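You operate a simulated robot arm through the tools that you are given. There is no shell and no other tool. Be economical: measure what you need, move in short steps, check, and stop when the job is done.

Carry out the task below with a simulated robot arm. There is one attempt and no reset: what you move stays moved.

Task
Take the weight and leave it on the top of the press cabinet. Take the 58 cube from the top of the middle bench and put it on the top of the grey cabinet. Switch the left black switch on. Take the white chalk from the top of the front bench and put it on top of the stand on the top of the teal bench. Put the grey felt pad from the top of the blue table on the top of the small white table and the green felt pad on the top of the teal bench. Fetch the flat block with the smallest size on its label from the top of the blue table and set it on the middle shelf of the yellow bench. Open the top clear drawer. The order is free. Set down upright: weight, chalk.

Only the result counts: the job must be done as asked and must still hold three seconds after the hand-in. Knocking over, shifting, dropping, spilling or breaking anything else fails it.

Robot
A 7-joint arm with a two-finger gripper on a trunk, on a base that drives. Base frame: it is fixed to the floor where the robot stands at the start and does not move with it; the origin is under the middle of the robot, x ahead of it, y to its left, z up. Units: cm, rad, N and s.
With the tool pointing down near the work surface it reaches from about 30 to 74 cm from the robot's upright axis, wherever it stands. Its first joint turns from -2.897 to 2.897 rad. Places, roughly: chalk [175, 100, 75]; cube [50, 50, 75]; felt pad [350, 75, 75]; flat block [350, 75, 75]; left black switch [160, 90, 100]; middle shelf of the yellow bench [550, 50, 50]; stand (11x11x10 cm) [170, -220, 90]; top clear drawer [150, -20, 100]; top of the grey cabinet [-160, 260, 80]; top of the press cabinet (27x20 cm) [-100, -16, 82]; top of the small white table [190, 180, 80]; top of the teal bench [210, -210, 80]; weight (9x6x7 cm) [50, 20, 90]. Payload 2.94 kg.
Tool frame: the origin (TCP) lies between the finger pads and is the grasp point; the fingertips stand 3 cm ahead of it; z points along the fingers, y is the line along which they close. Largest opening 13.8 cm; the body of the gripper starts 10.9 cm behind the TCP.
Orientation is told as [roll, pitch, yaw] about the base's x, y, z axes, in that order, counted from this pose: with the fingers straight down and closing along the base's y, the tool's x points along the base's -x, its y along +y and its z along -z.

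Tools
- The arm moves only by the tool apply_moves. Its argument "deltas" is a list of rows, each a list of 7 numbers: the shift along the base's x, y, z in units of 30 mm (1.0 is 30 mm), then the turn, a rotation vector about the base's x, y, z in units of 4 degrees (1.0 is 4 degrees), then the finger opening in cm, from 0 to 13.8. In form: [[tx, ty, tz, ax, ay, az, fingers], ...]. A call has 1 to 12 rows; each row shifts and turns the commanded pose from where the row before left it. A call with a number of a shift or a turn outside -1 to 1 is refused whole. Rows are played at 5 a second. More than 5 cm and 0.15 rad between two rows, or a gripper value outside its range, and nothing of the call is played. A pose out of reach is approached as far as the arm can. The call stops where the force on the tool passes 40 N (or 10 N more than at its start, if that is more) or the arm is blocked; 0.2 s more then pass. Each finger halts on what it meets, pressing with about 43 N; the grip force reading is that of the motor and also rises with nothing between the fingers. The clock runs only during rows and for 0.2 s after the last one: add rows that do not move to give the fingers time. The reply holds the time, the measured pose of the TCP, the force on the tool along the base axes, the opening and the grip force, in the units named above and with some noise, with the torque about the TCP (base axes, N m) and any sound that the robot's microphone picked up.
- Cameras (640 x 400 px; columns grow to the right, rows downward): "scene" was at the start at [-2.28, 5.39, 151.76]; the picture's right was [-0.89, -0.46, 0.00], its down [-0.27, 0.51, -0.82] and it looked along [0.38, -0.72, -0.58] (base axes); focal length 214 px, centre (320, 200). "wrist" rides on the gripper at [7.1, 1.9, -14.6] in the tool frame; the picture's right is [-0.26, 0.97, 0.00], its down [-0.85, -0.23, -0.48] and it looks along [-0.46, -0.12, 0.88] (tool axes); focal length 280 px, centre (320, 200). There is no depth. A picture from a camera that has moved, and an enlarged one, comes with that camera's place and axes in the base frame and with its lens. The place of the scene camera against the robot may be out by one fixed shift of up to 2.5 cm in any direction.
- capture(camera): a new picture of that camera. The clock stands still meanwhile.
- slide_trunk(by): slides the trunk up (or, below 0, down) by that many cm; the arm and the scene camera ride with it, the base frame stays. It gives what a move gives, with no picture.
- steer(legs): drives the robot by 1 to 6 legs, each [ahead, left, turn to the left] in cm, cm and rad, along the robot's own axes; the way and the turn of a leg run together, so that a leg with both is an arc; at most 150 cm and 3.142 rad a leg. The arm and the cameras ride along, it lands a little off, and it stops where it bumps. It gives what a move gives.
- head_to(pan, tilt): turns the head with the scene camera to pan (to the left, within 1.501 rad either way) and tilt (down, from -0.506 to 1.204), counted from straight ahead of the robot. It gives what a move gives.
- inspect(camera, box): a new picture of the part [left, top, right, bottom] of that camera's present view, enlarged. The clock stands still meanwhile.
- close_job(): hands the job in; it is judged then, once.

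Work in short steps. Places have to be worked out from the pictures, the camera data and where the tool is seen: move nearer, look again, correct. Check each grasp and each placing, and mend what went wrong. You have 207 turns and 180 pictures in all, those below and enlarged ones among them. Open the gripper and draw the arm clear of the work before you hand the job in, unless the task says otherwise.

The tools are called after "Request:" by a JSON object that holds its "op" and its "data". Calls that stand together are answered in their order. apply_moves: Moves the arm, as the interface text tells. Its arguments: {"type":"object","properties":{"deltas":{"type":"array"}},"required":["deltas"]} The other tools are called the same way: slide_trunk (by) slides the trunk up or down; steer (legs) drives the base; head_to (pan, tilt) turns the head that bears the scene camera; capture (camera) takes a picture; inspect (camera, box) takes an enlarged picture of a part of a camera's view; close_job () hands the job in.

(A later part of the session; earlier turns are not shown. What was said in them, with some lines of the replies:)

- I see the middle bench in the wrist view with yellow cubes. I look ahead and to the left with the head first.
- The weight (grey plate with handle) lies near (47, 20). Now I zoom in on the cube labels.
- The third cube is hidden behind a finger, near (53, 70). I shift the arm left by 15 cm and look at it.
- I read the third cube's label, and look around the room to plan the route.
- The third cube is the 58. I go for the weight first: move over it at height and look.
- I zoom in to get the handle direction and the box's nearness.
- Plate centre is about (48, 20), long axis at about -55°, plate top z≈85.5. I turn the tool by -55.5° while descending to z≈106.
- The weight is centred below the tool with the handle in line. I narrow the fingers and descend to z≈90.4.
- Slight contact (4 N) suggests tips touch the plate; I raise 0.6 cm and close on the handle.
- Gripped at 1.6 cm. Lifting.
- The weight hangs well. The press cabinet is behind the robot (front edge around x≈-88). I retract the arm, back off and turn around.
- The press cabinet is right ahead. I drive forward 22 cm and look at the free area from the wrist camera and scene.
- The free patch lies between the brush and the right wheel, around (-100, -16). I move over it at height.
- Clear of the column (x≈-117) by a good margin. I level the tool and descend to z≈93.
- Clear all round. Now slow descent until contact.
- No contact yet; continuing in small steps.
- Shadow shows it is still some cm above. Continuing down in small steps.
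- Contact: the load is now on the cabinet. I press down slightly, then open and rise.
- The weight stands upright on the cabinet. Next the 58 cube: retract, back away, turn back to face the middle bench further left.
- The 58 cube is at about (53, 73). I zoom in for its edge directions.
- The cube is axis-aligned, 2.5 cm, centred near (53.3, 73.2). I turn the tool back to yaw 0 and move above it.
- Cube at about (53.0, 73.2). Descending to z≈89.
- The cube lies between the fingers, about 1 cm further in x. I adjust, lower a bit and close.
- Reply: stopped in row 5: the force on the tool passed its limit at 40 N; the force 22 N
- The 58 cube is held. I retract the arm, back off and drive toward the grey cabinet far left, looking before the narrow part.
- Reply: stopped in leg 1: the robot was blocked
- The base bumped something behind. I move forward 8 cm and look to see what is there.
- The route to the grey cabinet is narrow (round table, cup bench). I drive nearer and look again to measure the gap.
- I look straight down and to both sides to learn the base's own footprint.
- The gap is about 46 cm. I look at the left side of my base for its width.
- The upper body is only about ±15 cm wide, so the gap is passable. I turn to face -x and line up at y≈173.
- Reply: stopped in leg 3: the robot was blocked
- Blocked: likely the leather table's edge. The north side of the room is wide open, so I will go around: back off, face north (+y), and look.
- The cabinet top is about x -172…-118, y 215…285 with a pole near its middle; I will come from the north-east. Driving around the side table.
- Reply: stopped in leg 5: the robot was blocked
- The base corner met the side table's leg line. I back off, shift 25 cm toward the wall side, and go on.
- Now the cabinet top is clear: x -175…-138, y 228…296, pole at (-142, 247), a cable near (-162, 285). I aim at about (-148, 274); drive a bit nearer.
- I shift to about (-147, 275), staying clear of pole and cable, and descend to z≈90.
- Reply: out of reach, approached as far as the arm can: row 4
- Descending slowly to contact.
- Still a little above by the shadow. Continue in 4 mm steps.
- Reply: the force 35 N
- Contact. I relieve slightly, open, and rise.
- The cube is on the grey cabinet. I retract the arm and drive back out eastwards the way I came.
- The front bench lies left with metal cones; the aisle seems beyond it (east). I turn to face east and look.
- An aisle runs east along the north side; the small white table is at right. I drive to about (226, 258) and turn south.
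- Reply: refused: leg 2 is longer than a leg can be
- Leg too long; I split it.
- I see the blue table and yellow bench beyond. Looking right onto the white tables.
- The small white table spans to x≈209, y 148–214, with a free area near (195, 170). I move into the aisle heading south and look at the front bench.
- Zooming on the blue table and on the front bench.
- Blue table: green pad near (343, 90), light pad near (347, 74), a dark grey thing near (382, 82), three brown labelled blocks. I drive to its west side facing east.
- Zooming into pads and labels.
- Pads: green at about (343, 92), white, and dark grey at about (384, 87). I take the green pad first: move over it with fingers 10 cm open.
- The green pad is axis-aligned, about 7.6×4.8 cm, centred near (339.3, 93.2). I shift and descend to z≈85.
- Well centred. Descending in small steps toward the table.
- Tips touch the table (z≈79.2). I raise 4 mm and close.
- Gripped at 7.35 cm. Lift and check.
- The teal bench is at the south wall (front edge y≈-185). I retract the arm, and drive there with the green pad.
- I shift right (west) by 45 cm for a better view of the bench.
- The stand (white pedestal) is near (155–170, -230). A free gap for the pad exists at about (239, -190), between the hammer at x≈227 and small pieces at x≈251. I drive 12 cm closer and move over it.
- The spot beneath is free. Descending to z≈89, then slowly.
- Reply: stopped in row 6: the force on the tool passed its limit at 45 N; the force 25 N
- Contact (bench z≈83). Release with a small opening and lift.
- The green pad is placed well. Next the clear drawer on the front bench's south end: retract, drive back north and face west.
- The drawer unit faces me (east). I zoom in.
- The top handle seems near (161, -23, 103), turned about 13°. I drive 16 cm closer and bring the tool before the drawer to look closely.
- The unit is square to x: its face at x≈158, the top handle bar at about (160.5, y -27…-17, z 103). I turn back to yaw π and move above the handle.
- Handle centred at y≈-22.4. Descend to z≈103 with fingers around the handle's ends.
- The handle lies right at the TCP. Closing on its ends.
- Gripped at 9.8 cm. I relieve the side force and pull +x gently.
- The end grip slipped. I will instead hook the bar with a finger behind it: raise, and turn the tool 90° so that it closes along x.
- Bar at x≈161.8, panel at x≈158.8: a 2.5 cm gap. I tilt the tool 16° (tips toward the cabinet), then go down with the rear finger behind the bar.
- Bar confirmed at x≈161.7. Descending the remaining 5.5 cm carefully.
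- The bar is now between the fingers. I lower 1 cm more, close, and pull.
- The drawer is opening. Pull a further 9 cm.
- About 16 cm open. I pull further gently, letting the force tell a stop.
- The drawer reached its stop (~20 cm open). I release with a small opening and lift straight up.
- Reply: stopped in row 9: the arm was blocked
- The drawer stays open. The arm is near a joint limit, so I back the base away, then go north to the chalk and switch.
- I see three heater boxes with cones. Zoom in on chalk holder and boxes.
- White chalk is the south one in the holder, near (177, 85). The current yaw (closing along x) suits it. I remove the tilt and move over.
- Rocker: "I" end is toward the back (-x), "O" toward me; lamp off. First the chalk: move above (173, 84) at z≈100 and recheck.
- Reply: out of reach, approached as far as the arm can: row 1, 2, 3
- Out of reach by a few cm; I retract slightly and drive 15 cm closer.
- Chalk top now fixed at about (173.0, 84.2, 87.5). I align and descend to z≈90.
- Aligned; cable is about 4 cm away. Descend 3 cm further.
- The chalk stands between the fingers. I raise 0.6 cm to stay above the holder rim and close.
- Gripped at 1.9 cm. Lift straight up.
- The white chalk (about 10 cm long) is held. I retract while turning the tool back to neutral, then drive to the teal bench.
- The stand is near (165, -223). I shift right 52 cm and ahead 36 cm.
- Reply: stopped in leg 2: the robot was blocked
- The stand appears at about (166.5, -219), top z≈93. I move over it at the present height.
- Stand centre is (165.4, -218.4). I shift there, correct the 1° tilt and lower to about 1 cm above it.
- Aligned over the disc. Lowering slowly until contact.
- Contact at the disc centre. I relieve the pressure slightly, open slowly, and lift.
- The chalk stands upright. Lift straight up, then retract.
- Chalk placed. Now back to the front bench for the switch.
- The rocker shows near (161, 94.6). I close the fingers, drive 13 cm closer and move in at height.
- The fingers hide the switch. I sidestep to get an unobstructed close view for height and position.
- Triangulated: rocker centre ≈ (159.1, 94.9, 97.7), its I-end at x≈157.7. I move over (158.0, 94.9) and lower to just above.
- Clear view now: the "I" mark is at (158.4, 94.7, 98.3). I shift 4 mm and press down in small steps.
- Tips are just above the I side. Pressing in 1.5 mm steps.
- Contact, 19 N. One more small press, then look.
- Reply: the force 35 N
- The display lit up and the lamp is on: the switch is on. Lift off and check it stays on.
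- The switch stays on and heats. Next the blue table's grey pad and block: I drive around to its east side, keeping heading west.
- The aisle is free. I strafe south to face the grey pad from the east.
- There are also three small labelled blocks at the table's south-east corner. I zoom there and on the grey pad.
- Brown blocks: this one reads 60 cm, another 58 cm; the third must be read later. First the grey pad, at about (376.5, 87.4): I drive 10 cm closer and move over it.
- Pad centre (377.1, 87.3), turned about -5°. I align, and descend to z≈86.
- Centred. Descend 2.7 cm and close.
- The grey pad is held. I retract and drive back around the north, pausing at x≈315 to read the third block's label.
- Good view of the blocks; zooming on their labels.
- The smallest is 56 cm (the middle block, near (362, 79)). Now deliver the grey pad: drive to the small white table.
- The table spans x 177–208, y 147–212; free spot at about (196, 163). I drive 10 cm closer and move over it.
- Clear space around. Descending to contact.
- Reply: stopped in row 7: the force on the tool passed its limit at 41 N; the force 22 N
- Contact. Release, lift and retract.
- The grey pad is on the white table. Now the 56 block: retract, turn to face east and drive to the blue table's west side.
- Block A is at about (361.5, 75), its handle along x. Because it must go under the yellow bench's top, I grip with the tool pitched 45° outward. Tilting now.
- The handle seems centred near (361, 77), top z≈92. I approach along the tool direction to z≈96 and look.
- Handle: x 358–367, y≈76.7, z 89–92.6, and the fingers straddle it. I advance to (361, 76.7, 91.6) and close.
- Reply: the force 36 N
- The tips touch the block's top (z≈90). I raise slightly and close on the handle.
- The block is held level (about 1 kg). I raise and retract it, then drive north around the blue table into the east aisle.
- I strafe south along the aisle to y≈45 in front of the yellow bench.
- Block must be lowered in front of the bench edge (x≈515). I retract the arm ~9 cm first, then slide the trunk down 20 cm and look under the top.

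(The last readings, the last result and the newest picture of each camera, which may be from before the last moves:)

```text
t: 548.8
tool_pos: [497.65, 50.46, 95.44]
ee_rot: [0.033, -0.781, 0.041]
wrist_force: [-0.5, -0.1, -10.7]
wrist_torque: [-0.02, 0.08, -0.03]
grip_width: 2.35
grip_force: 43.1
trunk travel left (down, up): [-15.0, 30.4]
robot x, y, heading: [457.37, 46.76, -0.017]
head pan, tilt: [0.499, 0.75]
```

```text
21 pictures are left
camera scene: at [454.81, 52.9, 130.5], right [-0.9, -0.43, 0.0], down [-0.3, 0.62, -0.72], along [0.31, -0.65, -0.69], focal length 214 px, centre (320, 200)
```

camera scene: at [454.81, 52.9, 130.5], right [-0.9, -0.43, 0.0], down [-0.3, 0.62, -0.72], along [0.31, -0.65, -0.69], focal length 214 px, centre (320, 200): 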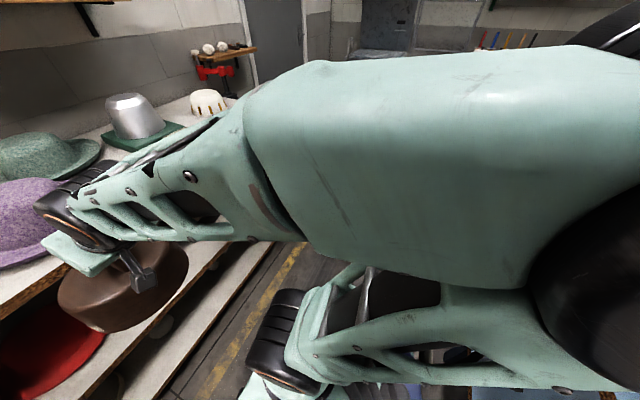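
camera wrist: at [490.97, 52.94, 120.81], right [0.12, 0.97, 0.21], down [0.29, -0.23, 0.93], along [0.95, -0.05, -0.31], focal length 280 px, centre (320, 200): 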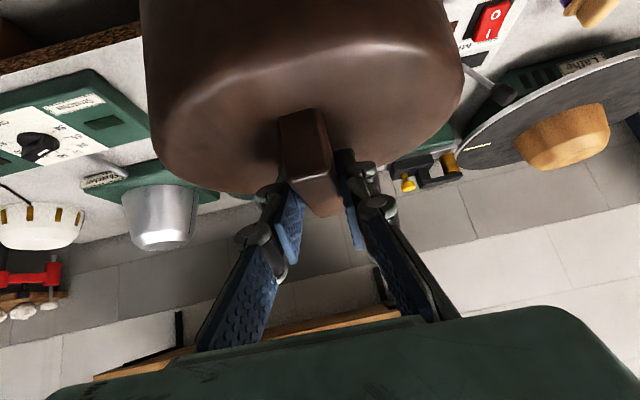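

The head seems held by the arm, so I park it. The hat sits at y≈73, so I aim at y≈42. Trunk down another 15 cm and shift the arm.

Request:
{"op": "head_to", "data": {"pan": -0.9, "tilt": 0.75}}

Request:
{"op": "slide_trunk", "data": {"by": -15}}

Request:
{"op": "apply_moves", "data": {"deltas": [[0, -0.6, 0, 0, 0, 0, 1], [0, -0.6, -0.3, 0, 0, 0, 1], [0, -0.6, -0.5, 0, 0, 0, 1], [0, -0.6, -0.5, 0, 0, 0, 1], [0, -0.5, -0.5, 0, 0, 0, 1], [0, 0, -0.5, 0, 0, 0, 1], [0, 0, 0, 0, 0, 0, 1]]}}

Request:
{"op": "capture", "data": {"camera": "wrist"}}

Request:
{"op": "capture", "data": {"camera": "scene"}}

```text
t: 550.3
tool_pos: [497.64, 50.47, 95.33]
ee_rot: [0.033, -0.784, 0.041]
wrist_force: [0.5, -0.1, -10.6]
wrist_torque: [-0.03, 0.06, 0.0]
grip_width: 2.37
grip_force: 43.3
trunk travel left (down, up): [-15.0, 30.4]
robot x, y, heading: [457.21, 47.23, -0.018]
head pan, tilt: [-0.901, 0.75]
```

```text
t: 552.0
tool_pos: [497.56, 50.56, 80.55]
ee_rot: [0.036, -0.783, 0.043]
wrist_force: [0.0, -0.3, -11.6]
wrist_torque: [0.03, 0.07, 0.01]
grip_width: 2.35
grip_force: 42.9
trunk travel left (down, up): [0.0, 45.4]
robot x, y, heading: [457.33, 46.79, -0.018]
head pan, tilt: [-0.901, 0.75]
```

```text
t: 553.6
tool_pos: [499.26, 41.23, 75.14]
ee_rot: [0.035, -0.781, 0.041]
wrist_force: [0.1, -1.0, -10.6]
wrist_torque: [-0.04, 0.04, 0.02]
grip_width: 2.36
grip_force: 43.0
out of reach, approached as far as the arm can: row 4, 5, 6
trunk travel left (down, up): [0.0, 45.4]
robot x, y, heading: [457.5, 46.84, -0.018]
head pan, tilt: [-0.901, 0.75]
```

```text
20 pictures are left
camera wrist: at [483.87, 41.97, 80.66], right [0.12, 0.97, 0.21], down [0.28, -0.24, 0.93], along [0.95, -0.05, -0.3], focal length 280 px, centre (320, 200)
```

wrist: 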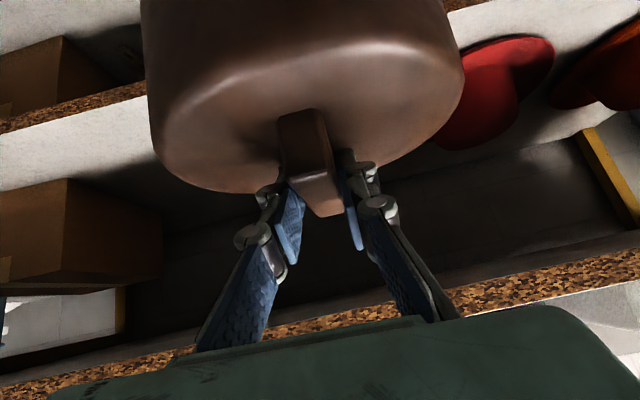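

```text
19 pictures are left
camera scene: at [456.26, 53.71, 115.61], right [-0.79, -0.61, 0.0], down [-0.41, 0.54, -0.73], along [0.44, -0.58, -0.68], focal length 214 px, centre (320, 200)
```

scene: 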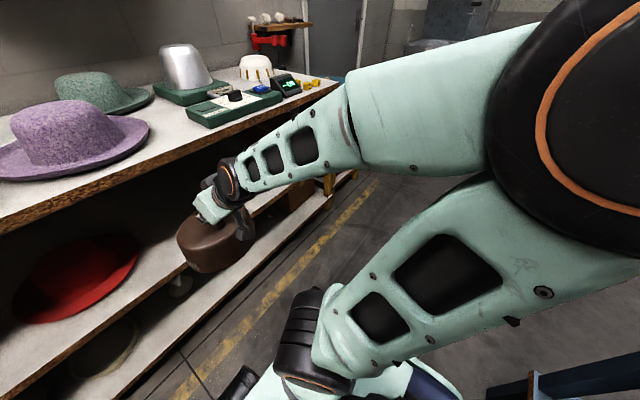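

Very clear now: middle shelf z≈51, top's underside z≈83.5, free gap y 8…58. I move forward and down to about (510, 39, 68) under the top.

Request:
{"op": "apply_moves", "data": {"deltas": [[0.7, -0.1, -0.3, 0, 0, 0, 1], [0.7, -0.2, -0.5, 0, 0, 0, 1], [0.7, -0.2, -0.5, 0, 0, 0, 1], [0.7, -0.1, -0.5, 0, 0, 0, 1], [0.7, 0, -0.5, 0, 0, 0, 1], [0, 0, 0, 0, 0, 0, 1]]}}

Request:
{"op": "capture", "data": {"camera": "scene"}}

Request:
{"op": "capture", "data": {"camera": "wrist"}}

```text
t: 555.0
tool_pos: [509.87, 39.42, 68.17]
ee_rot: [0.035, -0.784, 0.041]
wrist_force: [1.4, -0.5, -10.2]
wrist_torque: [0.0, 0.04, -0.01]
grip_width: 2.35
grip_force: 43.1
trunk travel left (down, up): [0.0, 45.4]
robot x, y, heading: [457.01, 46.92, -0.019]
head pan, tilt: [-0.901, 0.75]
```

```text
18 pictures are left
camera scene: at [456.28, 53.71, 115.61], right [-0.79, -0.61, 0.0], down [-0.41, 0.54, -0.73], along [0.44, -0.58, -0.68], focal length 214 px, centre (320, 200)
```

scene: 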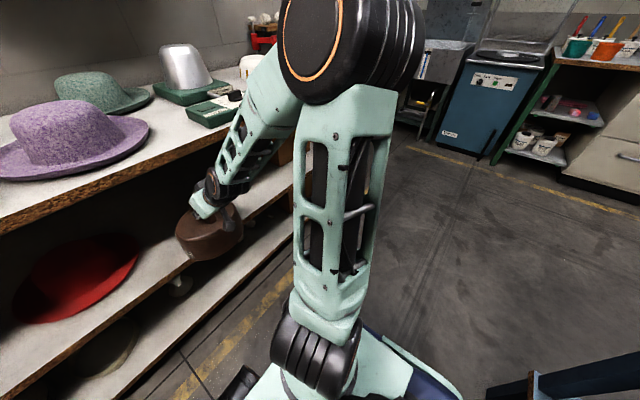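

```text
17 pictures are left
camera wrist: at [494.47, 40.28, 73.57], right [0.12, 0.97, 0.21], down [0.28, -0.24, 0.93], along [0.95, -0.06, -0.3], focal length 280 px, centre (320, 200)
```

wrist: 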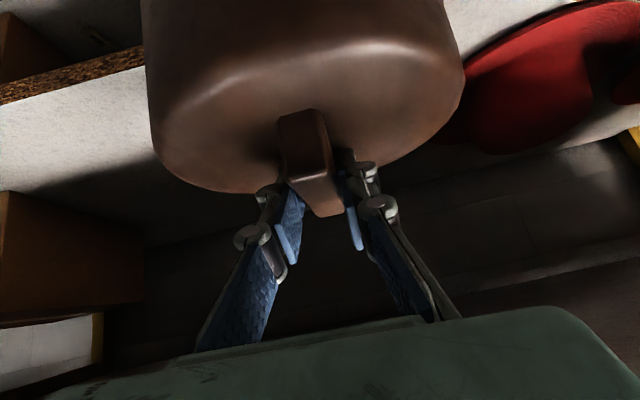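

Clear on both sides. Inserting 12 cm further forward.

Request:
{"op": "apply_moves", "data": {"deltas": [[0.6, 0, 0, 0, 0, 0, 1], [0.7, 0, 0, 0, 0, 0, 1], [0.7, 0, -0.1, 0, 0, 0, 1], [0.7, 0, -0.1, 0, 0, 0, 1], [0.7, 0, 0, 0, 0, 0, 1], [0.6, 0, 0, 0, 0, 0, 1], [0, 0, 0, 0, 0, 0, 1]]}}

Request:
{"op": "capture", "data": {"camera": "scene"}}

Request:
{"op": "capture", "data": {"camera": "wrist"}}

```text
t: 556.6
tool_pos: [521.85, 39.44, 67.52]
ee_rot: [0.035, -0.781, 0.04]
wrist_force: [0.7, -0.9, -11.5]
wrist_torque: [-0.05, 0.03, 0.0]
grip_width: 2.34
grip_force: 43.4
trunk travel left (down, up): [0.0, 45.4]
robot x, y, heading: [457.4, 46.72, -0.02]
head pan, tilt: [-0.901, 0.75]
```

```text
16 pictures are left
camera scene: at [456.29, 53.71, 115.61], right [-0.79, -0.61, 0.0], down [-0.41, 0.54, -0.73], along [0.44, -0.58, -0.68], focal length 214 px, centre (320, 200)
```

scene: 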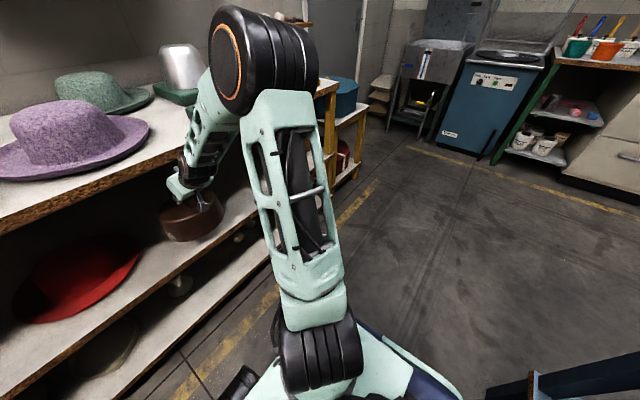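

```text
15 pictures are left
camera wrist: at [506.41, 40.25, 73.02], right [0.12, 0.97, 0.21], down [0.28, -0.24, 0.93], along [0.95, -0.05, -0.3], focal length 280 px, centre (320, 200)
```

wrist: 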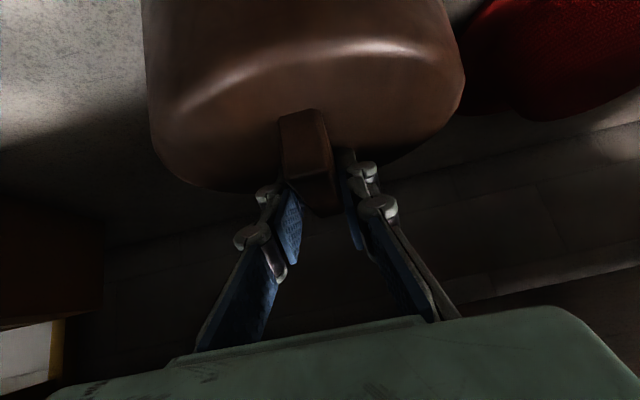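

The block is inside the shelf. 2 cm further in, then lower to contact.

Request:
{"op": "apply_moves", "data": {"deltas": [[0.6, 0, -0.2, 0, 0, 0, 1], [0, 0, -0.2, 0, 0, 0, 1], [0, 0, -0.2, 0, 0, 0, 1], [0, 0, -0.15, 0, 0, 0, 1], [0, 0, -0.1, 0, 0, 0, 1], [0, 0, -0.1, 0, 0, 0, 1], [0, 0, 0, 0, 0, 0, 1]]}}

```text
t: 558.2
tool_pos: [522.72, 39.43, 65.79]
ee_rot: [0.033, -0.785, 0.04]
wrist_force: [-0.1, -0.4, -11.2]
wrist_torque: [-0.05, 0.04, -0.01]
grip_width: 2.35
grip_force: 42.7
out of reach, approached as far as the arm can: row 1, 2, 3, 5
trunk travel left (down, up): [0.0, 45.4]
robot x, y, heading: [457.71, 46.92, -0.021]
head pan, tilt: [-0.901, 0.75]
```

At the arm's reach limit; I drive 3 cm forward, then lower further.

Request:
{"op": "steer", "data": {"legs": [[3, 0, 0]]}}

Request:
{"op": "apply_moves", "data": {"deltas": [[-0.3, 0, -0.1, 0, 0, 0, 1], [0, 0, -0.12, 0, 0, 0, 1], [0, 0, -0.12, 0, 0, 0, 1], [0, 0, -0.12, 0, 0, 0, 1], [0, 0, 0, 0, 0, 0, 1]]}}

Request:
{"op": "inspect", "data": {"camera": "scene", "box": [90, 150, 310, 300]}}

```text
t: 559.1
tool_pos: [525.65, 39.27, 65.84]
ee_rot: [0.035, -0.783, 0.041]
wrist_force: [0.4, 0.6, -10.9]
wrist_torque: [-0.04, 0.09, -0.02]
grip_width: 2.33
grip_force: 43.0
trunk travel left (down, up): [0.0, 45.4]
robot x, y, heading: [460.12, 47.1, -0.016]
head pan, tilt: [-0.901, 0.75]
```

```text
t: 560.3
tool_pos: [524.79, 39.37, 64.47]
ee_rot: [0.036, -0.783, 0.041]
wrist_force: [-0.2, -0.2, -10.9]
wrist_torque: [-0.04, 0.06, 0.0]
grip_width: 2.35
grip_force: 43.2
trunk travel left (down, up): [0.0, 45.4]
robot x, y, heading: [460.24, 46.92, -0.019]
head pan, tilt: [-0.901, 0.75]
```

```text
2.67 times, centred on (200, 225) of scene
camera zoom: at [459.3, 53.66, 115.61], right [-0.79, -0.61, 0.0], down [-0.41, 0.54, -0.73], along [0.44, -0.58, -0.68], focal length 572 px, centre (640, 133)
```

zoom: 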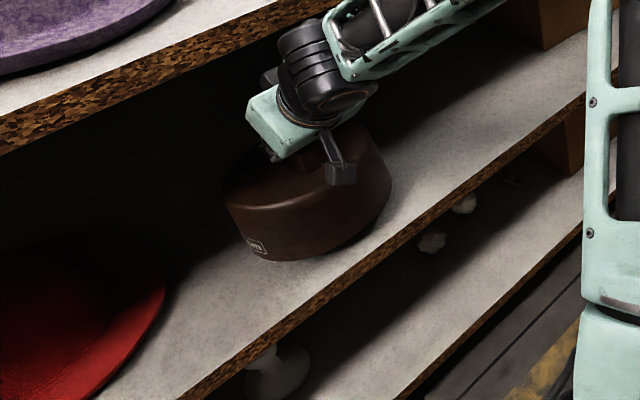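

Block fully over the shelf, with margin. Lower on until contact.

Request:
{"op": "apply_moves", "data": {"deltas": [[0, 0, -0.12, 0, 0, 0, 1], [0, 0, -0.12, 0, 0, 0, 1], [0, 0, -0.12, 0, 0, 0, 1], [0, 0, -0.12, 0, 0, 0, 1], [0, 0, 0, 0, 0, 0, 1]]}}

```text
t: 561.5
tool_pos: [524.7, 39.24, 62.99]
ee_rot: [0.033, -0.785, 0.04]
wrist_force: [0.3, -0.8, -11.5]
wrist_torque: [-0.02, 0.06, 0.0]
grip_width: 2.34
grip_force: 43.2
trunk travel left (down, up): [0.0, 45.4]
robot x, y, heading: [460.35, 46.5, -0.022]
head pan, tilt: [-0.901, 0.75]
```

Request:
{"op": "apply_moves", "data": {"deltas": [[0, 0, -0.12, 0, 0, 0, 1], [0, 0, -0.12, 0, 0, 0, 1], [0, 0, -0.12, 0, 0, 0, 1], [0, 0, -0.12, 0, 0, 0, 1], [0, 0, 0, 0, 0, 0, 1]]}}

Request:
{"op": "inspect", "data": {"camera": "scene", "box": [90, 150, 310, 300]}}

```text
t: 562.7
tool_pos: [524.82, 39.33, 61.55]
ee_rot: [0.034, -0.782, 0.04]
wrist_force: [0.0, -0.1, -10.9]
wrist_torque: [-0.01, 0.08, 0.02]
grip_width: 2.36
grip_force: 43.1
trunk travel left (down, up): [0.0, 45.4]
robot x, y, heading: [460.55, 47.1, -0.017]
head pan, tilt: [-0.901, 0.75]
```

```text
2.67 times, centred on (200, 225) of scene
camera zoom: at [459.3, 53.66, 115.61], right [-0.79, -0.61, 0.0], down [-0.41, 0.54, -0.73], along [0.44, -0.58, -0.68], focal length 572 px, centre (640, 133)
```

zoom: 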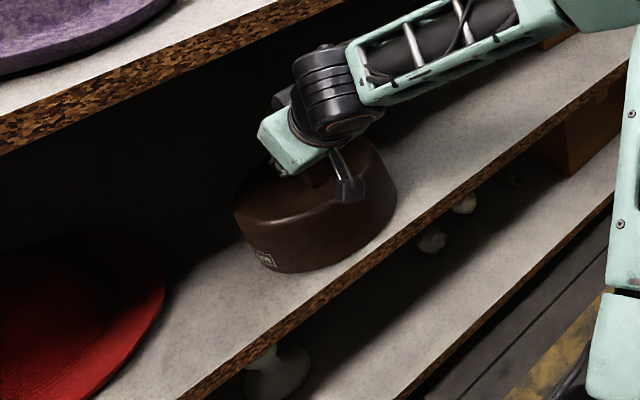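

Request:
{"op": "apply_moves", "data": {"deltas": [[0.05, 0, -0.12, 0, 0, 0, 1], [0.05, 0, -0.12, 0, 0, 0, 1], [0, 0, -0.12, 0, 0, 0, 1], [0, 0, -0.12, 0, 0, 0, 1], [0, 0, -0.12, 0, 0, 0, 1], [0, 0, 0, 0, 0, 0, 1]]}}

```text
t: 564.0
tool_pos: [525.51, 39.37, 60.69]
ee_rot: [0.025, -0.803, 0.053]
wrist_force: [-2.5, 1.2, 16.0]
wrist_torque: [-1.16, 0.79, -0.62]
grip_width: 2.4
grip_force: 43.1
trunk travel left (down, up): [0.0, 45.4]
robot x, y, heading: [460.6, 46.69, -0.018]
head pan, tilt: [-0.901, 0.75]
stopped in row 6: the force on the tool passed its limit at 40 N (the readings are from after the stop); the commanded pose is now the measured one
```

Contact. I open and withdraw back along the tool axis, then straight out.

Request:
{"op": "apply_moves", "data": {"deltas": [[0, 0, 0.05, 0, 0, 0, 1], [0, 0, 0, 0, 0, 0, 3], [0, 0, 0, 0, 0, 0, 5], [0, 0, 0, 0, 0, 0, 5.5], [-0.3, 0, 0.3, 0, 0, 0, 5.5], [-0.5, 0, 0.5, 0, 0, 0, 5.5], [-0.6, 0, 0.5, 0, 0, 0, 5.5], [-0.8, 0, 0.3, 0, 0, 0, 5.5], [-0.9, 0, 0, 0, 0, 0, 5.5], [-0.9, 0, 0, 0, 0, 0, 5.5], [-0.9, 0, 0, 0, 0, 0, 5.5]]}}

Request:
{"op": "capture", "data": {"camera": "wrist"}}

Request:
{"op": "inspect", "data": {"camera": "scene", "box": [90, 150, 310, 300]}}

```text
t: 566.5
tool_pos: [510.66, 39.34, 65.22]
ee_rot: [0.03, -0.797, 0.048]
wrist_force: [0.2, -0.1, -0.8]
wrist_torque: [0.02, 0.0, -0.01]
grip_width: 5.54
grip_force: 0.0
trunk travel left (down, up): [0.0, 45.4]
robot x, y, heading: [460.3, 46.97, -0.014]
head pan, tilt: [-0.901, 0.75]
```

```text
12 pictures are left
camera wrist: at [495.15, 40.17, 70.55], right [0.12, 0.97, 0.21], down [0.27, -0.23, 0.93], along [0.96, -0.05, -0.29], focal length 280 px, centre (320, 200)
```

wrist: 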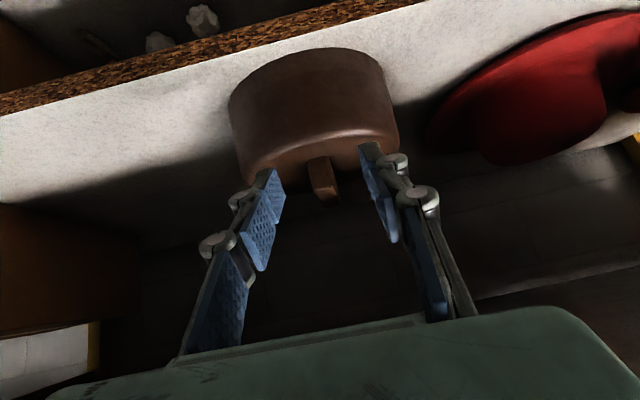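

```text
2.67 times, centred on (200, 225) of scene
camera zoom: at [459.2, 53.67, 115.61], right [-0.79, -0.61, 0.0], down [-0.41, 0.54, -0.73], along [0.44, -0.58, -0.68], focal length 572 px, centre (640, 133)
```

zoom: 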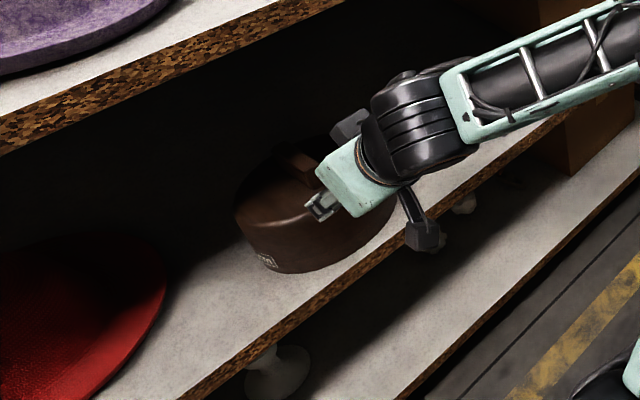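

The 56 block stands on the middle shelf. I draw the arm clear of the bench.

Request:
{"op": "apply_moves", "data": {"deltas": [[-0.8, 0, 0.2, 0, 0, 0, 5.5], [-0.8, 0, 0.3, 0, 0, 0, 5.5], [-0.7, 0, 0.3, 0, 0, 0, 5.5], [0, 0, 0, 0, 0, 0, 5.5]]}}

Request:
{"op": "capture", "data": {"camera": "wrist"}}

```text
t: 567.5
tool_pos: [505.67, 38.7, 68.45]
ee_rot: [0.033, -0.793, 0.046]
wrist_force: [0.3, 0.5, 0.1]
wrist_torque: [-0.04, 0.01, -0.01]
grip_width: 5.52
grip_force: 0.1
out of reach, approached as far as the arm can: row 2, 3
trunk travel left (down, up): [0.0, 45.4]
robot x, y, heading: [460.16, 46.78, -0.015]
head pan, tilt: [-0.901, 0.75]
```

```text
10 pictures are left
camera wrist: at [490.18, 39.42, 73.76], right [0.12, 0.97, 0.21], down [0.27, -0.23, 0.93], along [0.96, -0.05, -0.29], focal length 280 px, centre (320, 200)
```

wrist: 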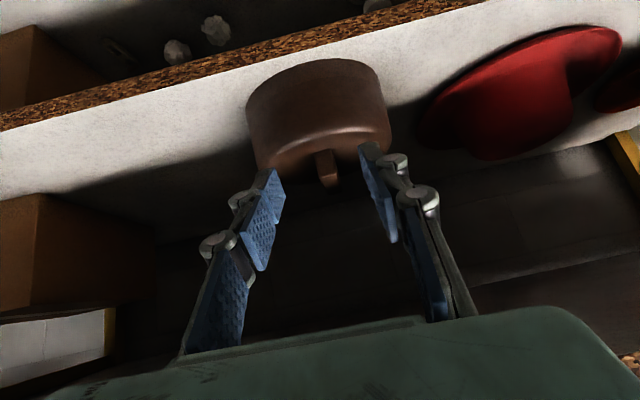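

The gripper is open and outside the shelf, and the block sits level and untouched. All parts of the task are done, so I hand in.

Request:
{"op": "close_job", "data": {}}

```text
The job is handed in.
```

I did every part of the task and handed the job in; no verdict has come back.

- **Weight:** it stood upright on the press cabinet when I let go. I did not look at it again after that.
- **58 cube:** it is on the grey cabinet.
- **Switch:** I took "left black switch" to mean the one on the leftmost heater box. It is on, with its lamp and display lit.
- **Chalk:** the white one is upright on the stand on the teal bench.
- **Felt pads:** the grey one is on the small white table and the green one is on the teal bench.
- **Block:** I took "flat block" to mean the brown ones labelled 56, 58 and 60 cm. The 56 is on the middle shelf of the yellow bench.
- **Drawer:** the top clear drawer is pulled out to its stop, about 20 cm.

The base stopped against something four times: behind the robot near the press cabinet (after the weight was already there), by the round table, at the side table and at the teal bench. I saw nothing shifted in later pictures, but I did not check each spot afterwards.
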